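You operate a simulated robot arm through the tools that you are given. There is no shell and no other tool.

The job below is to be done with a simulated robot arm. You get a single attempt, and the scene is never put back.

## Task
Set up the grey tester with the black gasket at about 1 bar.
Fine: gasket in the socket, lid on it, latch and vent shut.

It is judged by the outcome, as a careful person would: the job done as asked, and still so three seconds after it is handed in. It fails if anything else is knocked over, pushed out of place, dropped, spilled or broken. Lids that push on must go on centred and level and be pressed home; caps that screw on are set level and turned clockwise until they are tight.

## Robot
A 7-joint arm with a two-finger parallel gripper, fixed in place. Base frame: the origin is on the floor under the middle of its stand, x ahead of it, y to its left, z up. Readings come in m, degrees, newtons and seconds.
It reaches about 0.966 m from its shoulder. Its first joint turns from -166.0 to 166.0 degrees. Payload 3.43 kg.
The tool frame sits at the grasp point between the pads (the TCP): z along the fingers, y along the line on which they close. The tips reach 0.03 m beyond it. Largest opening 0.094 m; finger width 0.028, thickness 0.01; the body of the gripper, 0.05 by 0.096 m, starts 0.055 m behind the TCP.
Orientation is that of the tool frame in the base frame, as [roll, pitch, yaw] about the fixed x, y, z axes, in that order (R = Rz(yaw) Ry(pitch) Rx(roll)). With the fingers straight down and closing along the base's y, the tool's x points along the base's -x, its y along +y and its z along -z.

## Interface
- The arm moves only by the tool jog_arm. Its argument "plan" is a list that holds one entry, the list of rows, each a list of 7 numbers: the shift along the base's x, y, z in m, then the turn, a rotation vector about the base's x, y, z in degrees, then the opening, from 0 (shut) to 1 (fully open). In form: [[[dx, dy, dz, rx, ry, rz, claw], ...]]. A call has 1 to 20 rows; each row shifts and turns the commanded pose from where the row before left it. Rows are played at 5 a second. More than 0.05 m and 8.6 degrees between two rows, or a gripper value outside its range, and nothing of the call is played. A pose out of reach is approached as far as the arm can. The call stops where the force on the tool passes 40 N (or 10 N more than at its start, if that is more) or the arm is blocked; 0.2 s more then pass. Each finger travels about 0.045 m/s and halts on what it meets, pressing with about 43 N; the grip force reading is that of the motor and also rises with nothing between the fingers. The clock runs only during rows and for 0.2 s after the last one: add rows that do not move to give the fingers time. It gives the time, the measured TCP pose, the force on the tool (base axes), the opening and the grip force at its end, in the units of the frame above (readings bear some noise), with the torque about the TCP (base axes, N m) and any sound that the robot's microphone picked up.
- Cameras (640 x 400 px; columns grow to the right, rows downward): "scene" is fixed at [0.2208, -0.6376, 1.6344]; the picture's right is [0.65, -0.76, 0.00], its down [-0.60, -0.51, -0.62] and it looks along [0.47, 0.40, -0.78] (base axes); focal length 298 px, centre (320, 200). "wrist" rides on the gripper at [0.076, 0.014, -0.102] in the tool frame; the picture's right is [-0.18, 0.98, 0.00], its down [-0.75, -0.14, -0.64] and it looks along [-0.63, -0.12, 0.77] (tool axes); focal length 243 px, centre (320, 200). There is no depth. A picture from a camera that has moved, and an enlarged one, comes with that camera's place and axes in the base frame and with its lens. The place of the scene camera against the robot may be out by one fixed shift of up to 0.025 m in any direction.
- grab_frame(camera): a new picture of that camera. It takes no simulated time.
- raise_lower(by): slides the trunk up (or, below 0, down) by that many m; the arm rides with it, the base frame stays. It gives what a move gives, with no picture.
- zoom(camera, box): a new picture of the part [left, top, right, bottom] of that camera's present view, enlarged. It takes no simulated time.
- job_done(): hands the job in; it is judged then, once.

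Nothing tells you positions but the pictures and the camera data. Unless the task says otherwise, let go and move clear before handing in.

The tools are called after "Emit:" as name(argument=value, ...) on one line, values as JSON. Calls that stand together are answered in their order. jog_arm: Moves the arm, as the interface text tells. Its arguments: {"type":"object","properties":{"plan":{"type":"array","items":{"type":"array","items":{"type":"array","items":{"type":"number"}}}}},"required":["plan"]} The other tools are called the same way: raise_lower (by) moves the trunk up or down; grab_frame (camera) takes a picture; zoom (camera, box) takes an enlarged picture of a part of a camera's view; job_done () hands the job in.

At the start:

```text
time_s: 0.0
eef_pos: [0.4807, -0.322, 1.3222]
tool_rot: [180.0, 0.0, 179.9]
force: [0.8, 0.3, -0.7]
moment: [0.04, 0.03, -0.01]
width: 0.094
finger_force: 0.0
trunk travel left (down, up): [-0.375, 0.115]
```

scene: 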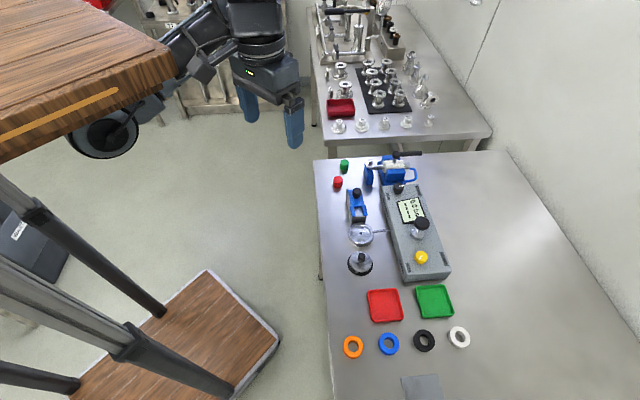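
wrist: 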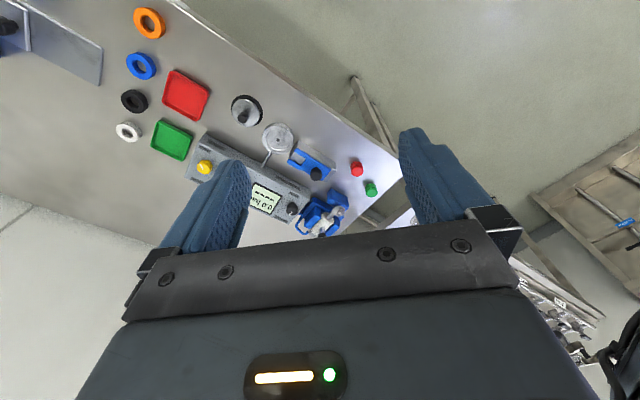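

I see a table with a grey tester (display, knobs, a small socket, a blue latch), a lid, four gaskets (orange, blue, black, white) and red/green trays. I'll zoom in first to understand the parts.

Emit:
zoom(camera="scene", box=[310, 140, 470, 240])

Emit:
zoom(camera="scene", box=[310, 220, 490, 390])

Emit:
zoom(camera="wrist", box=[80, 0, 420, 250])

```text
4.00 times, centred on (390, 190) of scene
camera zoom: at [0.2208, -0.6376, 1.6344], right [0.65, -0.76, 0.0], down [-0.6, -0.51, -0.62], along [0.47, 0.4, -0.78], focal length 1191 px, centre (40, 240)
```

zoom: 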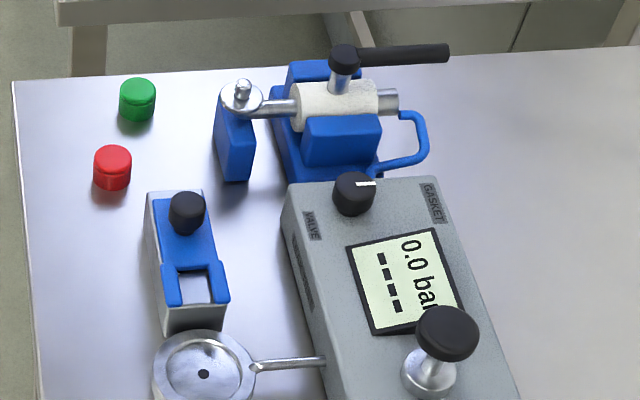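

```text
2.35 times, centred on (400, 305) of scene
camera zoom: at [0.2208, -0.6376, 1.6344], right [0.65, -0.76, 0.0], down [-0.6, -0.51, -0.62], along [0.47, 0.4, -0.78], focal length 701 px, centre (132, -47)
```

zoom: 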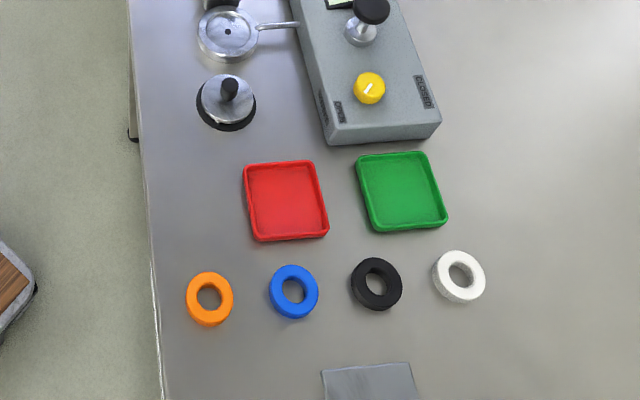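

```text
1.60 times, centred on (250, 125) of wrist
camera zoom: at [0.4036, -0.3083, 1.4253], right [0.18, 0.98, 0.0], down [0.75, -0.14, 0.64], along [0.63, -0.12, -0.77], focal length 388 px, centre (432, 320)
```

zoom: 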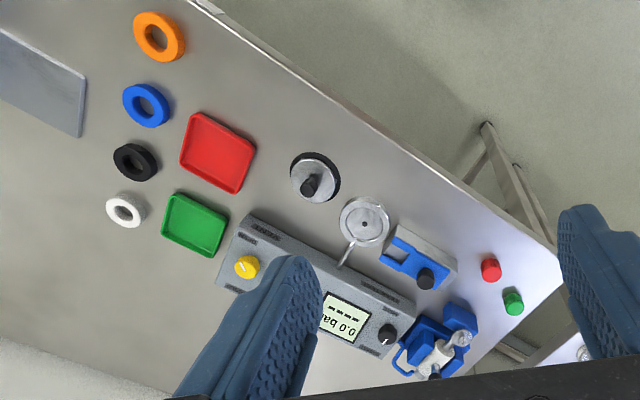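

The tester has a selector (VALVE/GASKET), display, pump plunger, yellow vent knob (OPEN/CLOSED), a socket with a pipe, a slide latch, a lid and a side clamp. I'll zoom closer on each control.

Emit:
zoom(camera="scene", box=[380, 175, 444, 215])

Emit:
zoom(camera="scene", box=[390, 210, 460, 290])

Emit:
zoom(camera="scene", box=[336, 180, 400, 280])

Emit:
zoom(camera="scene", box=[355, 145, 435, 195])

Emit:
zoom(camera="scene", box=[330, 320, 480, 400])

```text
10.00 times, centred on (412, 195) of scene
camera zoom: at [0.2208, -0.6376, 1.6344], right [0.65, -0.76, 0.0], down [-0.6, -0.51, -0.62], along [0.47, 0.4, -0.78], focal length 2977 px, centre (-600, 250)
```

zoom: 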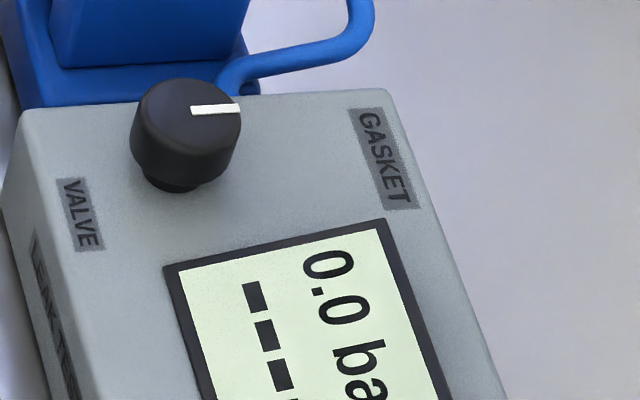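

```text
5.00 times, centred on (425, 250) of scene
camera zoom: at [0.2208, -0.6376, 1.6344], right [0.65, -0.76, 0.0], down [-0.6, -0.51, -0.62], along [0.47, 0.4, -0.78], focal length 1489 px, centre (-205, -50)
```

zoom: 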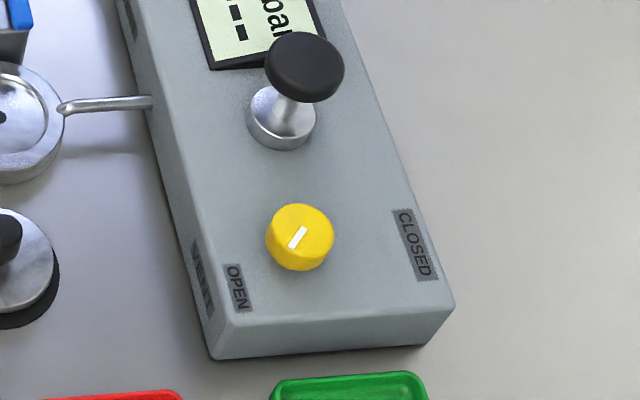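

```text
4.00 times, centred on (368, 230) of scene
camera zoom: at [0.2208, -0.6376, 1.6344], right [0.65, -0.76, 0.0], down [-0.6, -0.51, -0.62], along [0.47, 0.4, -0.78], focal length 1191 px, centre (128, 80)
```

zoom: 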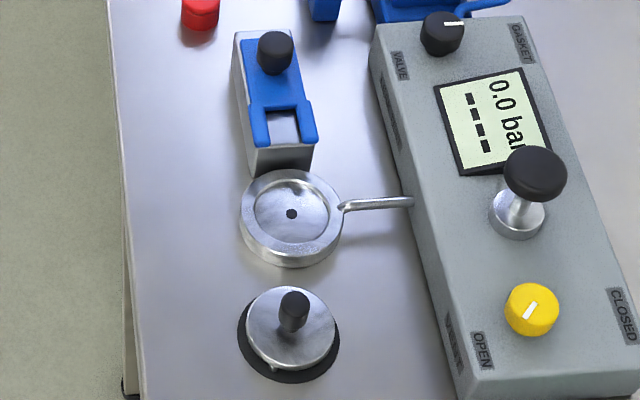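

```text
8.00 times, centred on (395, 170) of scene
camera zoom: at [0.2208, -0.6376, 1.6344], right [0.65, -0.76, 0.0], down [-0.6, -0.51, -0.62], along [0.47, 0.4, -0.78], focal length 2382 px, centre (-280, 440)
```

zoom: 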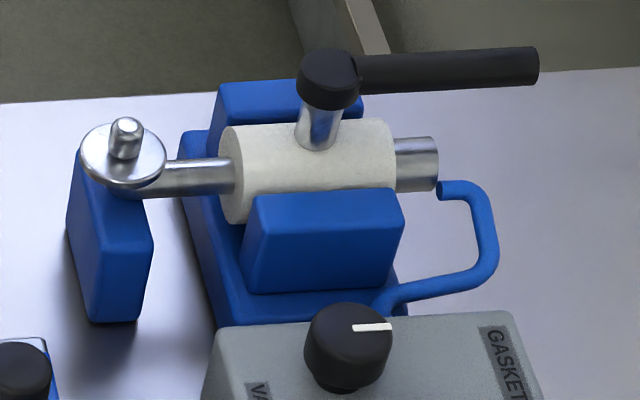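

```text
4.27 times, centred on (405, 360) of scene
camera zoom: at [0.2208, -0.6376, 1.6344], right [0.65, -0.76, 0.0], down [-0.6, -0.51, -0.62], along [0.47, 0.4, -0.78], focal length 1270 px, centre (-43, -483)
```

zoom: 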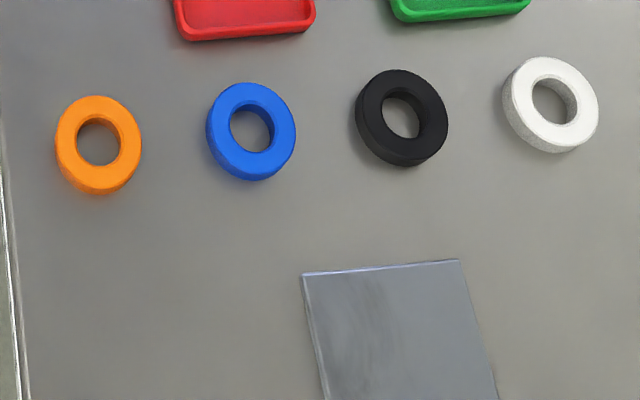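

The box lies at roughly 45° in the base frame, with the table top around z≈0.91. I'll zoom tightly on the lid, latch and knobs before moving.

Emit:
zoom(camera="scene", box=[340, 245, 380, 280])

Emit:
zoom(camera="scene", box=[340, 180, 380, 220])

Emit:
zoom(camera="scene", box=[400, 240, 452, 285])

Emit:
zoom(camera="scene", box=[340, 215, 390, 255])

Emit:
zoom(camera="wrist", box=[220, 80, 340, 200])

```text
11.43 times, centred on (360, 262) of scene
camera zoom: at [0.2208, -0.6376, 1.6344], right [0.65, -0.76, 0.0], down [-0.6, -0.51, -0.62], along [0.47, 0.4, -0.78], focal length 3403 px, centre (-137, -514)
```

zoom: 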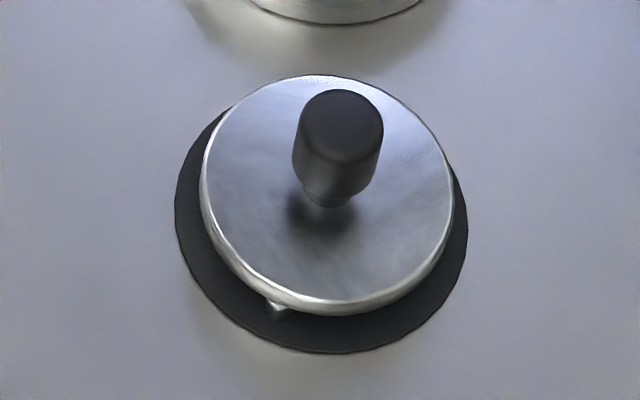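

```text
10.00 times, centred on (360, 200) of scene
camera zoom: at [0.2208, -0.6376, 1.6344], right [0.65, -0.76, 0.0], down [-0.6, -0.51, -0.62], along [0.47, 0.4, -0.78], focal length 2977 px, centre (-80, 200)
```

zoom: 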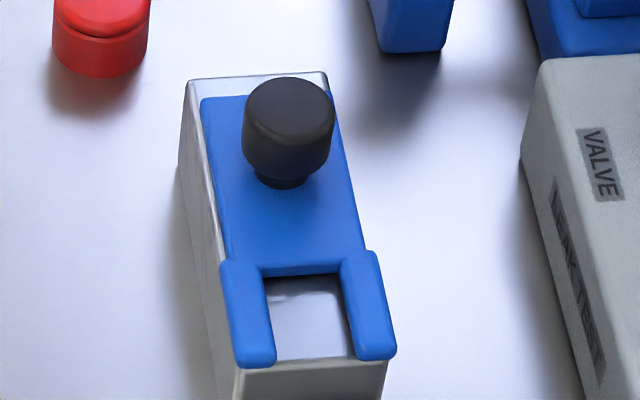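

```text
8.89 times, centred on (426, 262) of scene
camera zoom: at [0.2208, -0.6376, 1.6344], right [0.65, -0.76, 0.0], down [-0.6, -0.51, -0.62], along [0.47, 0.4, -0.78], focal length 2647 px, centre (-622, -356)
```

zoom: 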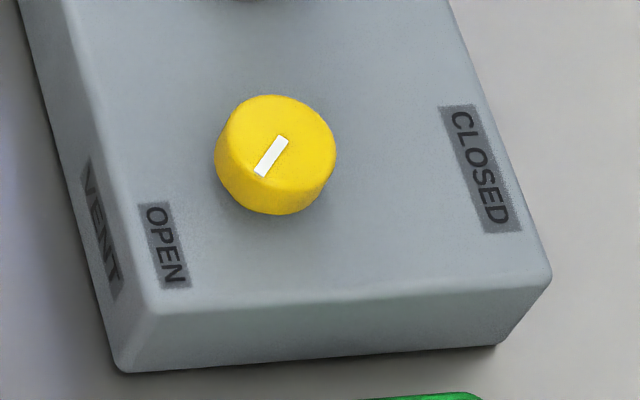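

```text
10.00 times, centred on (365, 235) of scene
camera zoom: at [0.2208, -0.6376, 1.6344], right [0.65, -0.76, 0.0], down [-0.6, -0.51, -0.62], along [0.47, 0.4, -0.78], focal length 2977 px, centre (-130, -150)
```

zoom: 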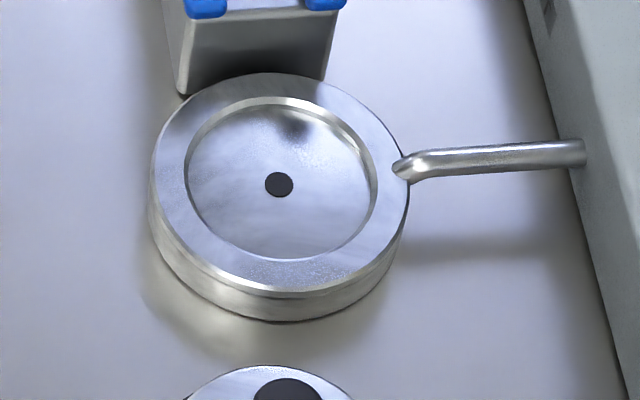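

```text
3.33 times, centred on (280, 140) of wrist
camera zoom: at [0.4036, -0.3083, 1.4253], right [0.18, 0.98, 0.0], down [0.75, -0.14, 0.64], along [0.63, -0.12, -0.77], focal length 809 px, centre (453, 400)
```

zoom: 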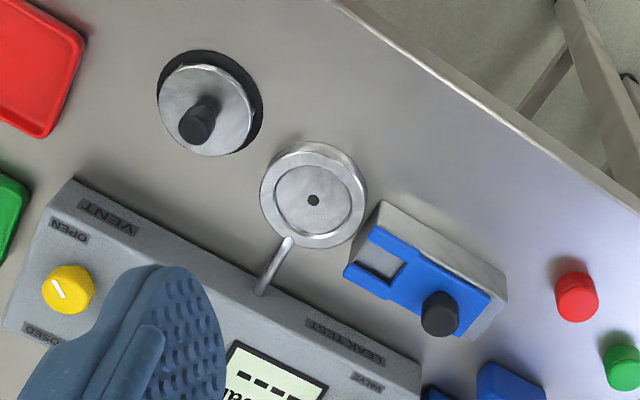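

The layout is clear: gasket OD is about 0.047, the socket recess about 0.053 and the lid about 0.059, and the latch fork slides over the lid towards the socket. The gripper is currently off the table edge on the robot's side, so I'll lower the trunk and look closer.

Emit:
raise_lower(by=-0.2)

Emit:
grab_frame(camera="scene")

Emit:
grab_frame(camera="wrist")

```text
time_s: 2.2
eef_pos: [0.48, -0.3234, 1.1222]
tool_rot: [-180.0, -0.1, -180.0]
force: [-0.1, 0.0, -0.7]
moment: [0.0, -0.01, -0.03]
width: 0.0943
finger_force: 0.0
trunk travel left (down, up): [-0.175, 0.315]
```

```text
taken
```

scene: 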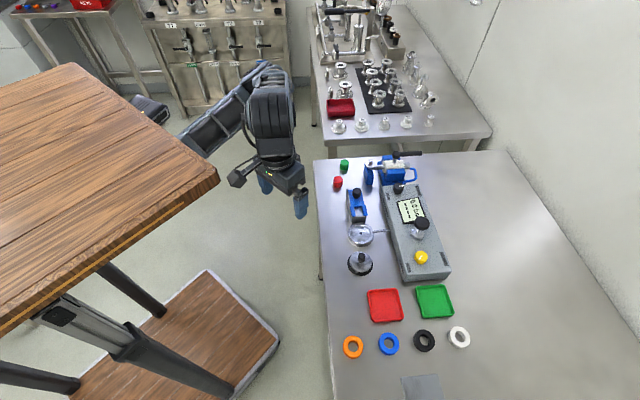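

```text
taken
camera wrist: at [0.4036, -0.3083, 1.2254], right [0.18, 0.98, 0.0], down [0.75, -0.14, 0.64], along [0.63, -0.12, -0.77], focal length 243 px, centre (320, 200)
```

wrist: 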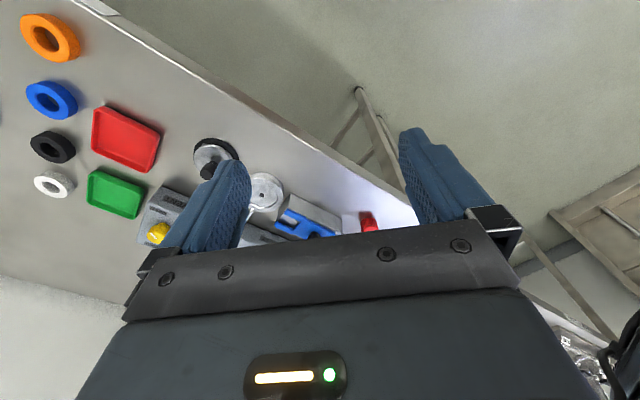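

The trunk lowered cleanly. Next I'll turn the tool -45° so the fingers close along the box axis, and move high above the black gasket, which I take to be near (0.496, -0.709, 0.92).

Emit:
jog_arm(plan=[[[0.0, -0.03, 0, 0, 0, -7.5, 1], [0.0, -0.035, 0, 0, 0, -7.5, 1], [0.0, -0.035, 0, 0, 0, -7.5, 1], [0.0, -0.035, 0, 0, 0, -7.5, 1], [0.0, -0.035, 0, 0, 0, -7.5, 1], [0.0, -0.035, 0, 0, 0, -7.5, 1], [0.005, -0.035, 0, 0, 0, 0, 1], [0.005, -0.035, 0, 0, 0, 0, 1], [0.0, -0.035, 0, 0, 0, 0, 1], [0.0, -0.035, 0, 0, 0, 0, 1], [0, -0.02, 0, 0, 0, 0, 1]]])

Emit:
grab_frame(camera="wrist")

Emit:
grab_frame(camera="scene")

```text
time_s: 4.6
eef_pos: [0.4905, -0.6896, 1.1227]
tool_rot: [179.9, 0.0, 135.0]
force: [0.4, -0.2, 0.2]
moment: [-0.03, 0.11, -0.01]
width: 0.0939
finger_force: 0.0
trunk travel left (down, up): [-0.175, 0.315]
```

```text
taken
camera wrist: at [0.4454, -0.6244, 1.226], right [0.83, 0.56, 0.0], down [0.43, -0.63, 0.64], along [0.36, -0.53, -0.77], focal length 243 px, centre (320, 200)
```

wrist: 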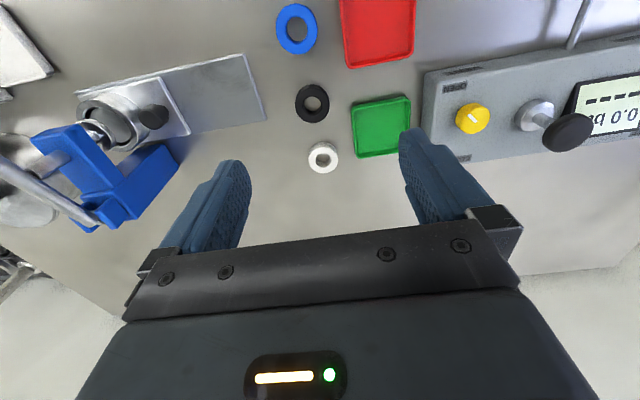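

```text
taken
```

scene: 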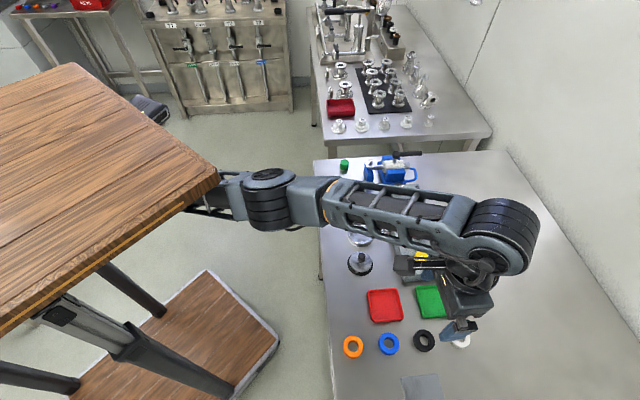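

The pose was reached and the gasket shows at about (0.494, -0.713) from this view. I'll zoom in from the wrist to refine its centre and check its height.

Emit:
zoom(camera="wrist", box=[262, 60, 362, 140])

Emit:
zoom(camera="wrist", box=[400, 40, 640, 190])

```text
5.00 times, centred on (312, 100) of wrist
camera zoom: at [0.4454, -0.6244, 1.226], right [0.83, 0.56, 0.0], down [0.43, -0.63, 0.64], along [0.36, -0.53, -0.77], focal length 1213 px, centre (360, 700)
```

zoom: 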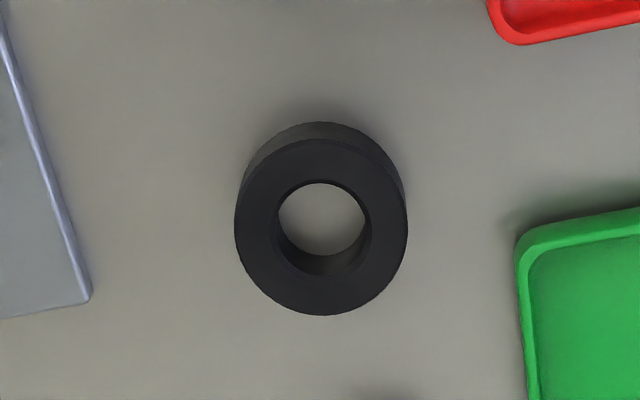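

```text
2.67 times, centred on (520, 115) of wrist
camera zoom: at [0.4454, -0.6244, 1.226], right [0.83, 0.56, 0.0], down [0.43, -0.63, 0.64], along [0.36, -0.53, -0.77], focal length 647 px, centre (-213, 427)
```

zoom: 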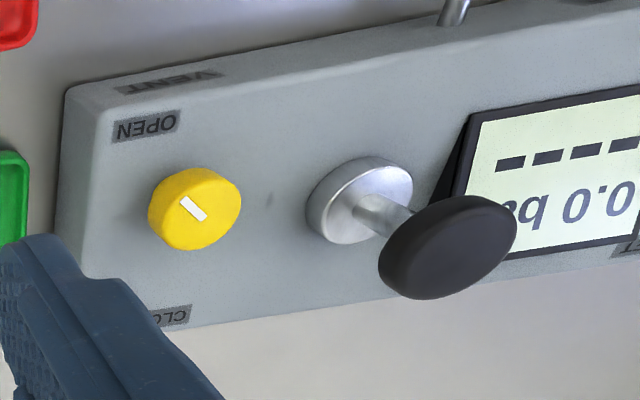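

The black gasket's centre works out to about (0.496, -0.714), 15 mm tall, with the table at about 0.902. I'll descend part-way and check alignment.

Emit:
jog_arm(plan=[[[0.003, -0.012, -0.03, 0, 0, 0, 1], [0.003, -0.012, -0.03, 0, 0, 0, 1], [0, 0, -0.03, 0, 0, 0, 1], [0, 0, -0.02, 0, 0, 0, 1], [0, 0, 0, 0, 0, 0, 1]]])

Emit:
grab_frame(camera="wrist")

Emit:
zoom(camera="scene", box=[380, 290, 500, 370])

```text
time_s: 5.8
eef_pos: [0.499, -0.7183, 1.0142]
tool_rot: [179.9, 0.0, 135.0]
force: [-0.6, 0.0, 0.2]
moment: [-0.03, 0.01, 0.02]
width: 0.0938
finger_force: 0.1
out of reach, approached as far as the arm can: row 3, 4
trunk travel left (down, up): [-0.175, 0.315]
```

```text
taken
camera wrist: at [0.4526, -0.6545, 1.1167], right [0.83, 0.56, 0.0], down [0.43, -0.63, 0.64], along [0.36, -0.53, -0.77], focal length 243 px, centre (320, 200)
```

wrist: 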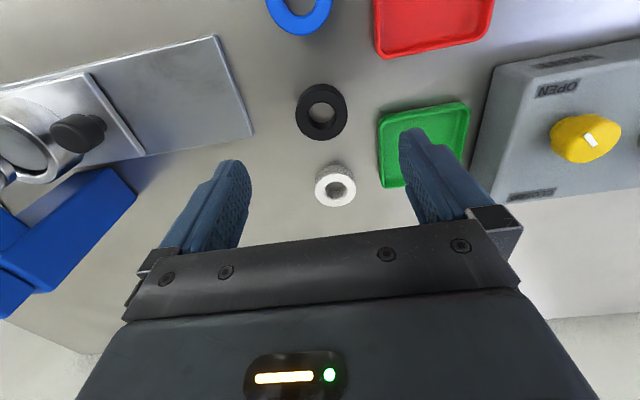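

```text
5.00 times, centred on (440, 330) of scene
camera zoom: at [0.2208, -0.6376, 1.6344], right [0.65, -0.76, 0.0], down [-0.6, -0.51, -0.62], along [0.47, 0.4, -0.78], focal length 1489 px, centre (-280, -450)
```

zoom: 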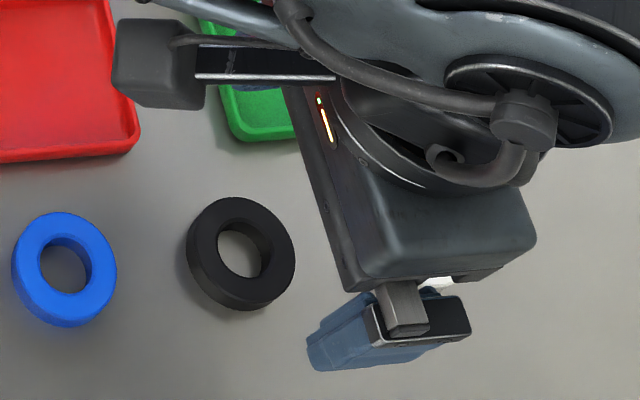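

The arm is at its reach limit here, so I need more trunk drop. I'll raise the arm 0.1 m first, then lower the trunk by 0.1 m so the gripper ends at the same height.

Emit:
jog_arm(plan=[[[0, 0, 0.035, 0, 0, 0, 1], [0, 0, 0.035, 0, 0, 0, 1], [0, 0, 0.035, 0, 0, 0, 1], [0, 0, 0.015, 0, 0, 0, 1]]])

Emit:
raise_lower(by=-0.12)

Emit:
grab_frame(camera="scene")

Emit:
grab_frame(camera="wrist")

```text
time_s: 6.8
eef_pos: [0.5, -0.6908, 1.1202]
tool_rot: [180.0, 0.0, 135.1]
force: [-0.4, -0.7, 0.3]
moment: [-0.01, 0.01, 0.01]
width: 0.0937
finger_force: 0.1
out of reach, approached as far as the arm can: row 1, 2, 3, 4
trunk travel left (down, up): [-0.175, 0.315]
```

```text
time_s: 8.3
eef_pos: [0.4995, -0.6909, 0.9978]
tool_rot: [180.0, -0.1, 134.9]
force: [-0.3, -0.3, -0.7]
moment: [-0.03, 0.03, -0.02]
width: 0.0942
finger_force: 0.1
trunk travel left (down, up): [-0.055, 0.435]
```

```text
taken
```

scene: 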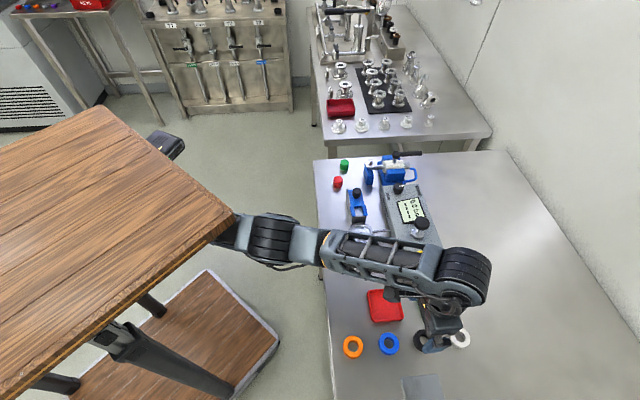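

```text
taken
camera wrist: at [0.4556, -0.6255, 1.1012], right [0.83, 0.56, 0.0], down [0.43, -0.63, 0.64], along [0.36, -0.53, -0.77], focal length 243 px, centre (320, 200)
```

wrist: 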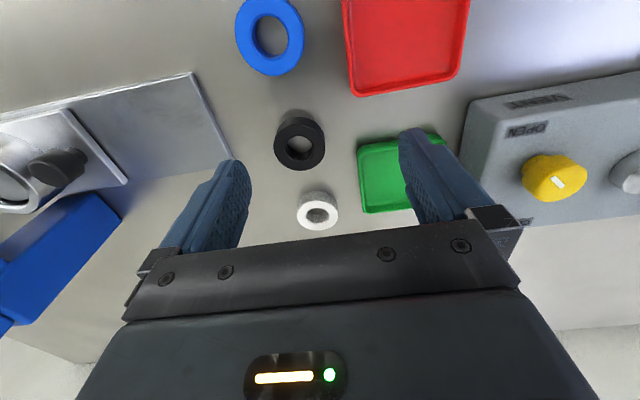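

Now there's plenty of reach below. I'll zoom in on the gasket from here to fix its centre accurately.

Emit:
zoom(camera="wrist", box=[260, 100, 340, 180])

Emit:
zoom(camera="wrist", box=[0, 60, 250, 340])

```text
5.00 times, centred on (300, 140) of wrist
camera zoom: at [0.4556, -0.6255, 1.1012], right [0.83, 0.56, 0.0], down [0.43, -0.63, 0.64], along [0.36, -0.53, -0.77], focal length 1213 px, centre (420, 500)
```

zoom: 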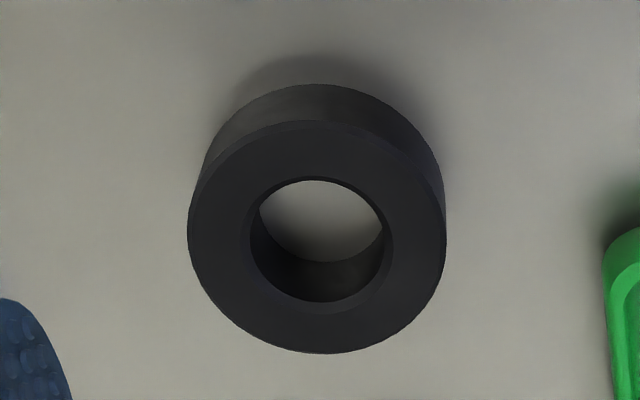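

```text
1.43 times, centred on (125, 200) of wrist
camera zoom: at [0.4556, -0.6255, 1.1012], right [0.83, 0.56, 0.0], down [0.43, -0.63, 0.64], along [0.36, -0.53, -0.77], focal length 347 px, centre (599, 200)
```

zoom: 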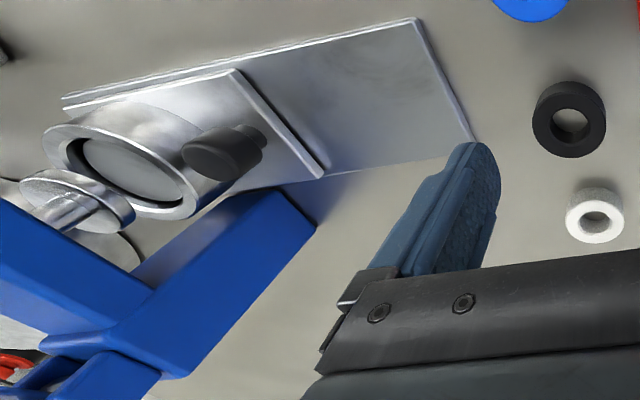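

The gasket centre is about (0.4966, -0.716), spanning z 0.900–0.914. I'll move over it and come down to TCP z≈0.96 to verify.

Emit:
jog_arm(plan=[[[-0.001, -0.009, 0, 0, 0, 0, 1], [-0.001, -0.009, 0, 0, 0, 0, 1], [-0.001, -0.009, 0, 0, 0, 0, 1], [0, 0, -0.015, 0, 0, 0, 1], [0, 0, -0.015, 0, 0, 0, 1], [0, 0, 0, 0, 0, 0, 1]]])

Emit:
grab_frame(camera="wrist")

Emit:
zoom(camera="scene", box=[390, 300, 480, 370])

```text
time_s: 9.7
eef_pos: [0.5072, -0.6958, 0.9572]
tool_rot: [179.4, -1.2, 135.4]
force: [-0.1, 0.1, 1.0]
moment: [0.0, -0.01, -0.03]
width: 0.0939
finger_force: 0.1
out of reach, approached as far as the arm can: row 1, 2, 3, 5
trunk travel left (down, up): [-0.055, 0.435]
```

```text
taken
camera wrist: at [0.4617, -0.6331, 1.0613], right [0.82, 0.57, 0.01], down [0.44, -0.64, 0.63], along [0.36, -0.51, -0.78], focal length 243 px, centre (320, 200)
```

wrist: 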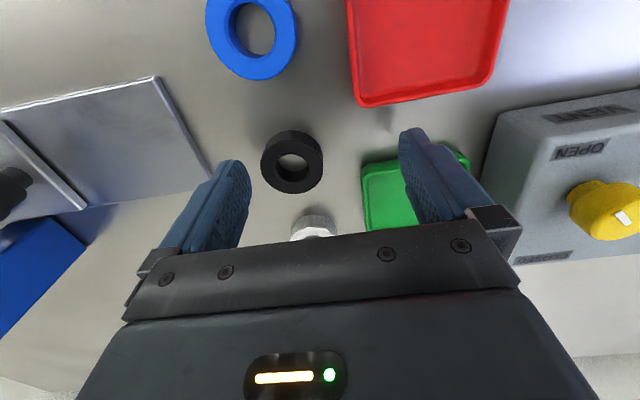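

```text
5.71 times, centred on (435, 335) of scene
camera zoom: at [0.2208, -0.6376, 1.6344], right [0.65, -0.76, 0.0], down [-0.6, -0.51, -0.62], along [0.47, 0.4, -0.78], focal length 1701 px, centre (-337, -571)
```

zoom: 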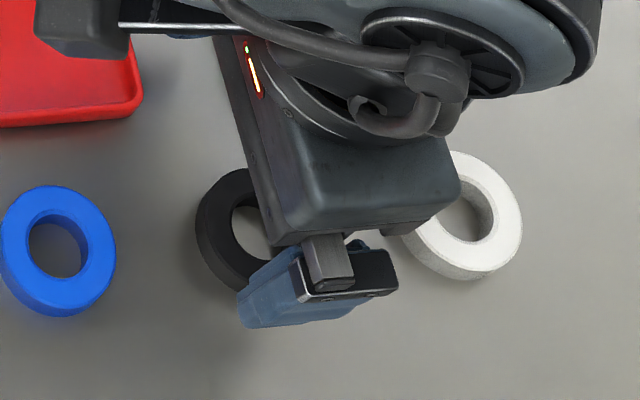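

The limit is the opposite of what I assumed: the arm reaches further when the trunk sits higher relative to the gripper. I'll raise the trunk 0.17 m and then bring the gripper down from there.

Emit:
raise_lower(by=0.17)

Emit:
jog_arm(plan=[[[0, 0, -0.03, 0, 0, 0, 1], [0, 0, -0.03, 0, 0, 0, 1], [0, 0, -0.03, 0, 0, 0, 1], [0, 0, -0.02, 0, 0, 0, 1], [0, 0, 0, 0, 0, 0, 1]]])

Emit:
grab_frame(camera="wrist")

```text
time_s: 11.6
eef_pos: [0.5061, -0.6953, 1.1255]
tool_rot: [179.4, -1.1, 135.3]
force: [1.0, -1.0, -0.3]
moment: [0.0, -0.02, 0.0]
width: 0.0939
finger_force: 0.1
trunk travel left (down, up): [-0.225, 0.265]
```

```text
time_s: 12.8
eef_pos: [0.5101, -0.7194, 1.0378]
tool_rot: [179.9, -0.2, 135.0]
force: [-0.4, 0.3, -1.0]
moment: [0.0, 0.03, -0.02]
width: 0.0939
finger_force: 0.0
out of reach, approached as far as the arm can: row 1, 2, 3, 4
trunk travel left (down, up): [-0.225, 0.265]
```

```text
taken
camera wrist: at [0.4656, -0.6559, 1.1408], right [0.83, 0.56, 0.0], down [0.43, -0.64, 0.64], along [0.36, -0.53, -0.77], focal length 243 px, centre (320, 200)
```

wrist: 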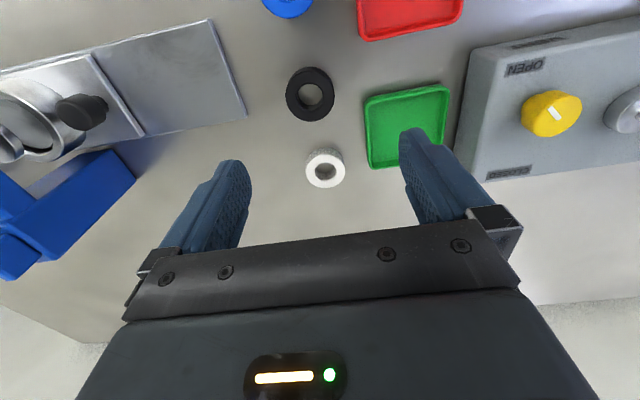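

The commanded pose kept accumulating while out of reach. I'll bring it back to the gasket's xy and descend a bit, then verify.

Emit:
jog_arm(plan=[[[0.002, 0.011, -0.02, 0, 0, 0, 1], [0.002, 0.0113, -0.02, 0, 0, 0, 1], [0, 0, -0.02, 0, 0, 0, 1], [0, 0, 0, 0, 0, 0, 1], [0, 0, 0, 0, 0, 0, 1]]])

Emit:
grab_frame(camera="wrist")

Emit:
zoom(camera="scene", box=[390, 300, 480, 370])

```text
time_s: 14.0
eef_pos: [0.5221, -0.725, 0.98]
tool_rot: [179.9, -0.2, 135.0]
force: [0.0, -0.4, 0.4]
moment: [-0.02, -0.01, 0.01]
width: 0.0938
finger_force: 0.0
out of reach, approached as far as the arm can: row 1, 2
trunk travel left (down, up): [-0.225, 0.265]
```

```text
taken
camera wrist: at [0.4767, -0.661, 1.0835], right [0.83, 0.56, 0.0], down [0.43, -0.64, 0.64], along [0.36, -0.53, -0.77], focal length 243 px, centre (320, 200)
```

wrist: 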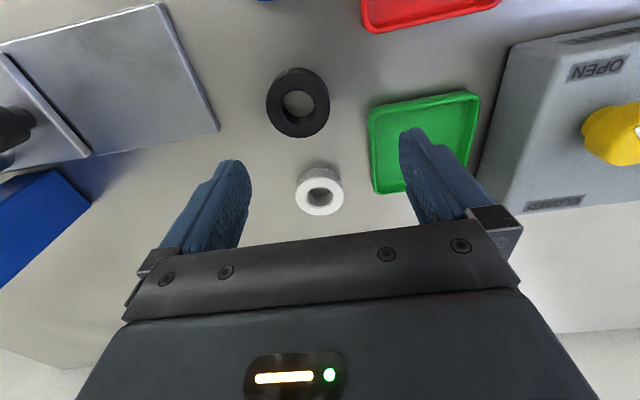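

```text
5.71 times, centred on (435, 335) of scene
camera zoom: at [0.2208, -0.6376, 1.6344], right [0.65, -0.76, 0.0], down [-0.6, -0.51, -0.62], along [0.47, 0.4, -0.78], focal length 1701 px, centre (-337, -571)
```

zoom: 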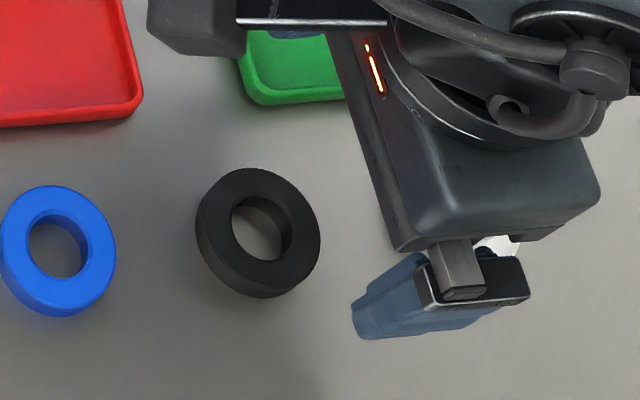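

Now it's within reach; the actual TCP is (0.5205, -0.7246, 0.9815). I'll shift by (-0.024, +0.0086) to sit over the gasket.

Emit:
jog_arm(plan=[[[-0.012, 0.0043, 0, 0, 0, 0, 1], [-0.0119, 0.0043, 0, 0, 0, 0, 1], [0, 0, -0.01, 0, 0, 0, 1], [0, 0, 0, 0, 0, 0, 1], [0, 0, 0, 0, 0, 0, 1]]])

Emit:
zoom(camera="wrist", box=[200, 40, 440, 240])

Emit:
zoom(camera="scene", box=[390, 300, 480, 370])

```text
time_s: 15.2
eef_pos: [0.5022, -0.7323, 0.9723]
tool_rot: [180.0, -0.4, 135.0]
force: [-1.1, 0.5, 0.0]
moment: [0.02, 0.01, 0.0]
width: 0.0941
finger_force: 0.0
out of reach, approached as far as the arm can: row 1, 2
trunk travel left (down, up): [-0.225, 0.265]
```

```text
2.00 times, centred on (320, 140) of wrist
camera zoom: at [0.4571, -0.6672, 1.0761], right [0.83, 0.56, 0.0], down [0.43, -0.64, 0.64], along [0.36, -0.53, -0.77], focal length 485 px, centre (320, 320)
```

zoom: 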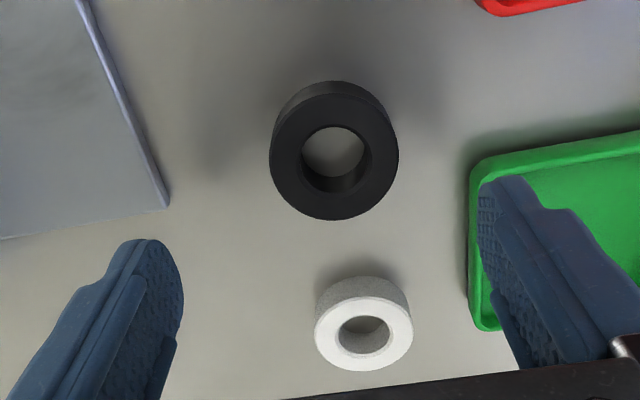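

```text
5.71 times, centred on (435, 335) of scene
camera zoom: at [0.2208, -0.6376, 1.6344], right [0.65, -0.76, 0.0], down [-0.6, -0.51, -0.62], along [0.47, 0.4, -0.78], focal length 1701 px, centre (-337, -571)
```

zoom: 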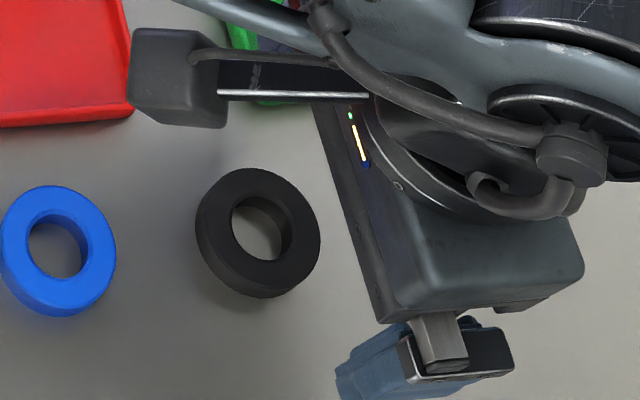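

The arm is stuck at its straight-arm stretch limit, drifting along a sphere. I'll pull straight inward in bigger steps to bend the elbow again, at a height that is clear of everything nearby.

Emit:
jog_arm(plan=[[[-0.026, 0.038, 0.01, 0, 0, 0, 1], [-0.026, 0.038, 0.01, 0, 0, 0, 1], [-0.026, 0.038, 0.01, 0, 0, 0, 1], [0, 0, 0, 0, 0, 0, 1]]])

Emit:
grab_frame(camera="wrist")

Emit:
grab_frame(camera="scene")

```text
time_s: 16.2
eef_pos: [0.4639, -0.7367, 1.0044]
tool_rot: [179.8, -0.2, 135.0]
force: [0.4, -1.3, -0.2]
moment: [0.0, 0.0, -0.05]
width: 0.094
finger_force: 0.1
out of reach, approached as far as the arm can: row 1, 2, 3
trunk travel left (down, up): [-0.225, 0.265]
```

```text
taken
camera wrist: at [0.419, -0.6726, 1.1093], right [0.83, 0.56, 0.0], down [0.43, -0.64, 0.64], along [0.36, -0.53, -0.77], focal length 243 px, centre (320, 200)
```

wrist: 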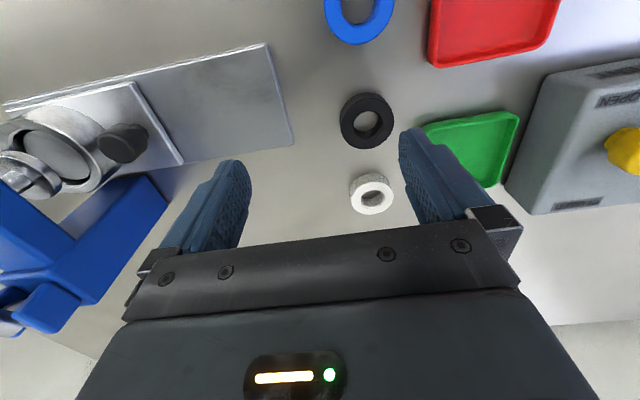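

```text
taken
```

scene: 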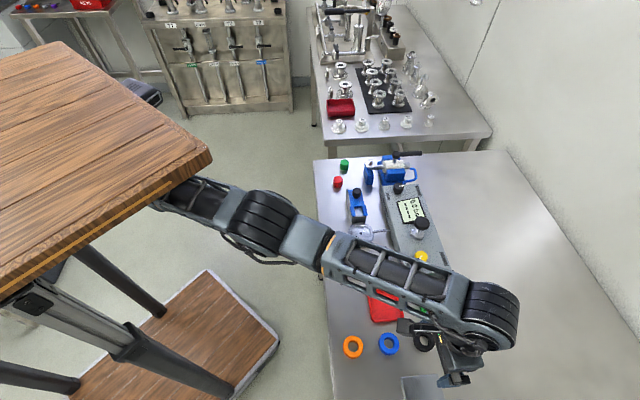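

It keeps sliding sideways instead of coming in, so a wrist joint limit from my yaw choice may be the constraint. As a test I'll turn the tool back a little and then try pulling inward again.

Emit:
jog_arm(plan=[[[0, 0, 0.02, 0, 0, 8, 1], [0, 0, 0.0, 0, 0, 8, 1], [0, 0, 0.0, 0, 0, 8, 1], [-0.005, 0.025, 0, 0, 0, 0, 1], [-0.005, 0.025, 0, 0, 0, 0, 1], [0, 0, 0, 0, 0, 0, 1]]])

Emit:
grab_frame(camera="wrist")

```text
time_s: 17.6
eef_pos: [0.4551, -0.6858, 1.0251]
tool_rot: [179.8, -0.2, 158.9]
force: [-0.9, 1.0, 0.0]
moment: [-0.05, -0.02, 0.04]
width: 0.0938
finger_force: 0.0
out of reach, approached as far as the arm can: row 4
trunk travel left (down, up): [-0.225, 0.265]
```

```text
taken
camera wrist: at [0.387, -0.6459, 1.1291], right [0.52, 0.85, 0.0], down [0.65, -0.4, 0.64], along [0.55, -0.33, -0.77], focal length 243 px, centre (320, 200)
```

wrist: 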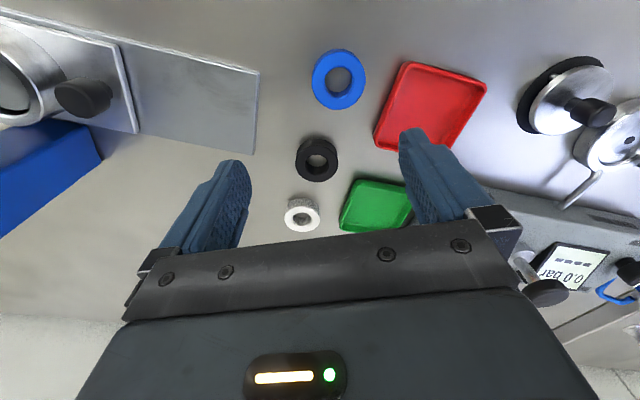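

Turning back freed it: TCP is now at (0.453, -0.686, 1.027) with yaw 159°. I'll keep this yaw and go to the gasket with the opening reduced to about 0.068 m.

Emit:
jog_arm(plan=[[[0.011, -0.0074, -0.013, 0, 0, 0, 0.72], [0.011, -0.0074, -0.013, 0, 0, 0, 0.72], [0.011, -0.0074, -0.013, 0, 0, 0, 0.72], [0.0107, -0.0075, -0.013, 0, 0, 0, 0.72], [0, 0, 0, 0, 0, 0, 0.72]]])

Emit:
grab_frame(camera="wrist")

Emit:
zoom(camera="wrist", box=[200, 60, 440, 260])

```text
time_s: 18.8
eef_pos: [0.498, -0.7177, 0.9735]
tool_rot: [179.9, -0.1, 159.0]
force: [0.5, 0.2, -0.3]
moment: [0.0, 0.0, -0.04]
width: 0.0679
finger_force: 0.1
trunk travel left (down, up): [-0.225, 0.265]
```

```text
taken
camera wrist: at [0.4321, -0.6759, 1.0778], right [0.52, 0.85, 0.0], down [0.65, -0.4, 0.64], along [0.55, -0.34, -0.77], focal length 243 px, centre (320, 200)
```

wrist: 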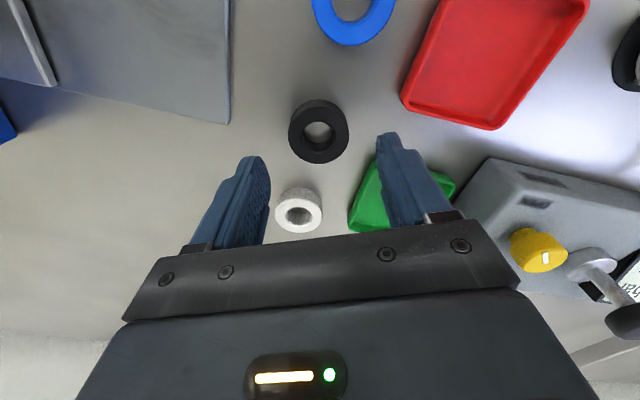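

```text
2.00 times, centred on (320, 160) of wrist
camera zoom: at [0.4321, -0.6759, 1.0778], right [0.52, 0.85, 0.0], down [0.65, -0.4, 0.64], along [0.55, -0.34, -0.77], focal length 485 px, centre (320, 280)
```

zoom: 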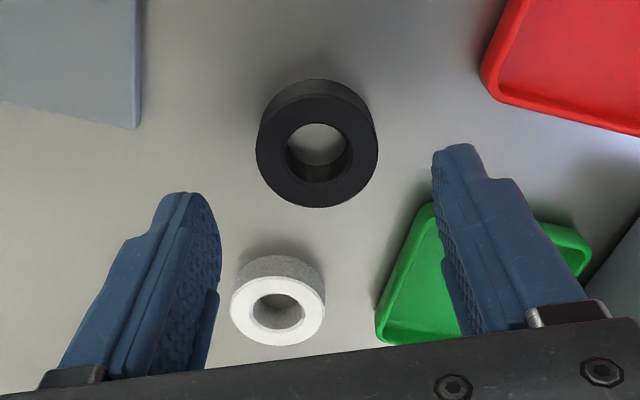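

The TCP is now within about 1 mm of the gasket's centre (0.4968, -0.7166). I'll descend to TCP z≈0.937 so the tips sit around mid-height of the gasket.

Emit:
jog_arm(plan=[[[-0.0012, -0.0003, -0.013, 0, 0, 0, 0.72], [0, 0, -0.013, 0, 0, 0, 0.72], [0, 0, -0.0128, 0, 0, 0, 0.72], [0, 0, 0, 0, 0, 0, 0.72]]])

Emit:
grab_frame(camera="wrist")

Emit:
zoom(camera="scene", box=[390, 300, 480, 370])

```text
time_s: 19.8
eef_pos: [0.4962, -0.7163, 0.9349]
tool_rot: [179.8, -0.1, 159.0]
force: [-0.3, -0.9, 0.2]
moment: [0.0, 0.0, 0.0]
width: 0.0679
finger_force: 0.0
trunk travel left (down, up): [-0.225, 0.265]
```

```text
taken
camera wrist: at [0.43, -0.6761, 1.0378], right [0.52, 0.85, 0.0], down [0.65, -0.4, 0.64], along [0.55, -0.34, -0.77], focal length 243 px, centre (320, 200)
```

wrist: 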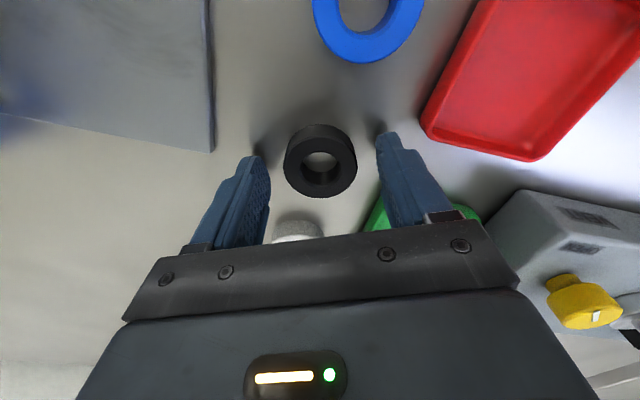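

```text
5.71 times, centred on (435, 335) of scene
camera zoom: at [0.2208, -0.6376, 1.6344], right [0.65, -0.76, 0.0], down [-0.6, -0.51, -0.62], along [0.47, 0.4, -0.78], focal length 1701 px, centre (-337, -571)
```

zoom: 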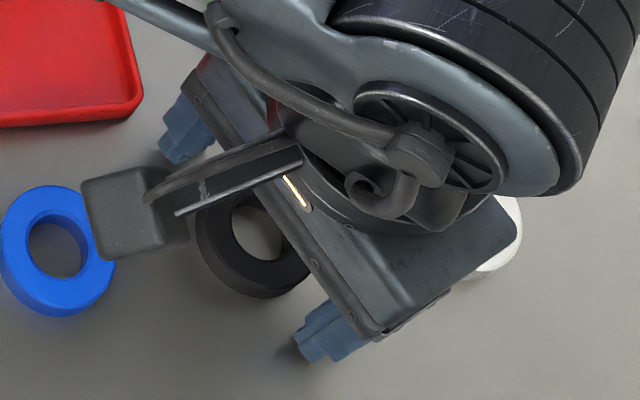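

Fingers straddle the gasket well with tips at about 0.906. Closing now.

Emit:
jog_arm(plan=[[[0, 0, 0, 0, 0, 0, 0.55], [0, 0, 0, 0, 0, 0, 0.35], [0, 0, 0, 0, 0, 0, 0.35], [0, 0, 0, 0, 0, 0, 0.35], [0, 0, 0, 0, 0, 0, 0.35]]])

Emit:
grab_frame(camera="wrist")

```text
time_s: 21.0
eef_pos: [0.4977, -0.7177, 0.9344]
tool_rot: [179.9, -0.1, 159.0]
force: [0.1, 0.8, -0.2]
moment: [0.01, 0.0, -0.03]
width: 0.0397
finger_force: 42.9
trunk travel left (down, up): [-0.225, 0.265]
```

```text
taken
camera wrist: at [0.4301, -0.6761, 1.0378], right [0.52, 0.85, 0.0], down [0.65, -0.4, 0.64], along [0.55, -0.33, -0.77], focal length 243 px, centre (320, 200)
```

wrist: 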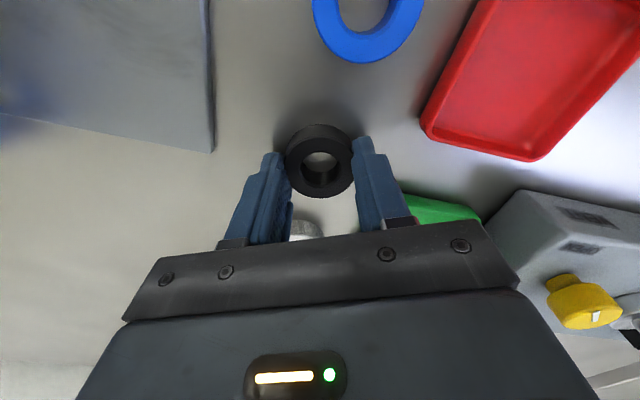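

The gasket is gripped (width 0.040, 43 N). Lifting straight up.

Emit:
jog_arm(plan=[[[0, 0, 0.01, 0, 0, 0, 0.35], [0, 0, 0.02, 0, 0, 0, 0.35], [0, 0, 0.03, 0, 0, 0, 0.35], [0, 0, 0.03, 0, 0, 0, 0.35], [0, 0, 0, 0, 0, 0, 0.35]]])

Emit:
grab_frame(camera="wrist")

Emit:
grab_frame(camera="scene")

```text
time_s: 22.2
eef_pos: [0.497, -0.7157, 1.0253]
tool_rot: [179.8, -0.2, 159.0]
force: [-0.4, -0.5, -0.2]
moment: [-0.03, -0.02, -0.04]
width: 0.0393
finger_force: 43.2
trunk travel left (down, up): [-0.225, 0.265]
```

```text
taken
camera wrist: at [0.4298, -0.6747, 1.1293], right [0.52, 0.85, 0.0], down [0.65, -0.4, 0.64], along [0.55, -0.33, -0.77], focal length 243 px, centre (320, 200)
```

wrist: 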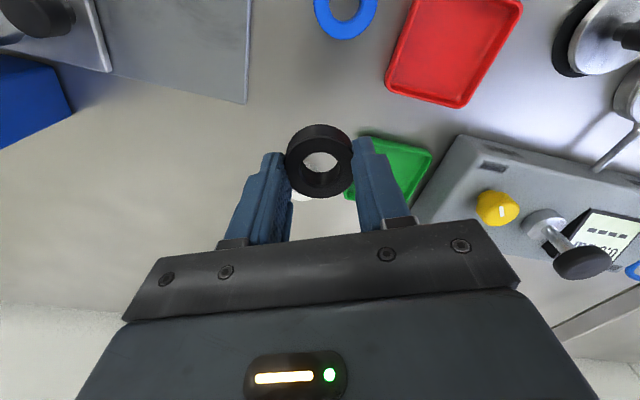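

```text
taken
```

scene: 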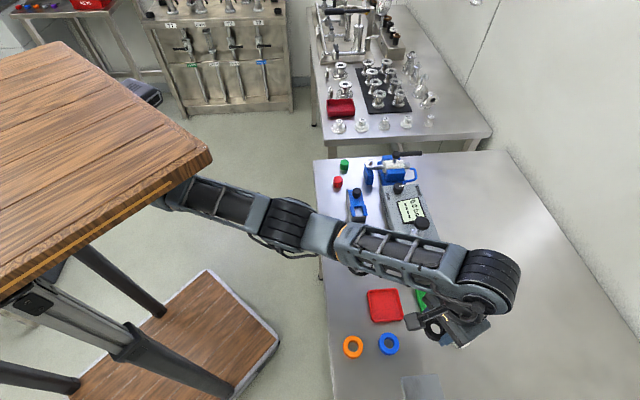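

The gasket is held level in the fingers. Next I'll raise a bit more, move above the socket (about (0.628, -0.445)) and turn so the fingers will straddle the socket across, away from the latch and lid.

Emit:
jog_arm(plan=[[[0, 0, 0.03, 0, 0, 0, 0.35], [0, 0, 0.03, 0, 0, 4, 0.35], [0.014, 0.03, 0, 0, 0, 8, 0.35], [0.014, 0.03, 0, 0, 0, 8, 0.35], [0.014, 0.03, 0, 0, 0, 8, 0.35], [0.014, 0.03, 0, 0, 0, 8, 0.35], [0.014, 0.03, 0, 0, 0, 8, 0.35], [0.014, 0.03, 0, 0, 0, 8, 0.35], [0.014, 0.03, 0, 0, 0, 6, 0.35], [0.012, 0.025, 0, 0, 0, 0, 0.35], [0, 0, 0, 0, 0, 0, 0.35]]])

Emit:
grab_frame(camera="wrist")

Emit:
grab_frame(camera="scene")

```text
time_s: 24.6
eef_pos: [0.6034, -0.5094, 1.0925]
tool_rot: [-178.9, 0.3, -148.8]
force: [-0.3, -0.2, 0.4]
moment: [0.0, 0.01, 0.0]
width: 0.0395
finger_force: 43.3
out of reach, approached as far as the arm can: row 3
trunk travel left (down, up): [-0.225, 0.265]
```

```text
taken
camera wrist: at [0.528, -0.5336, 1.1951], right [-0.35, 0.94, -0.02], down [0.71, 0.28, 0.65], along [0.61, 0.21, -0.76], focal length 243 px, centre (320, 200)
```

wrist: 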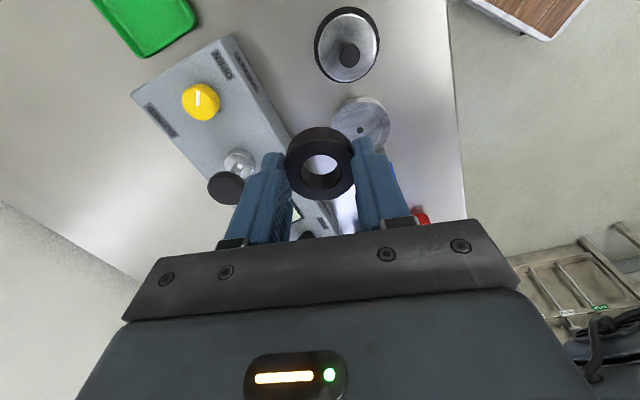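

```text
taken
```

scene: 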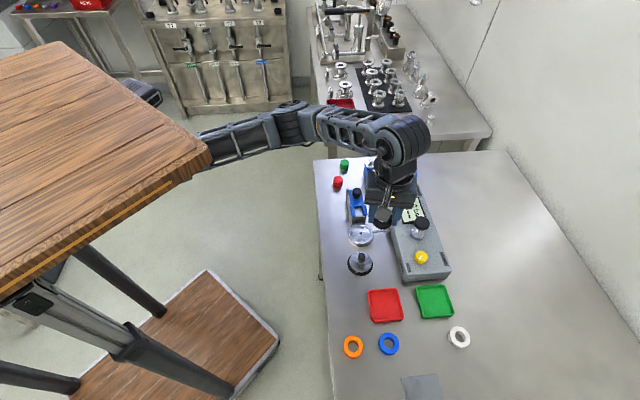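

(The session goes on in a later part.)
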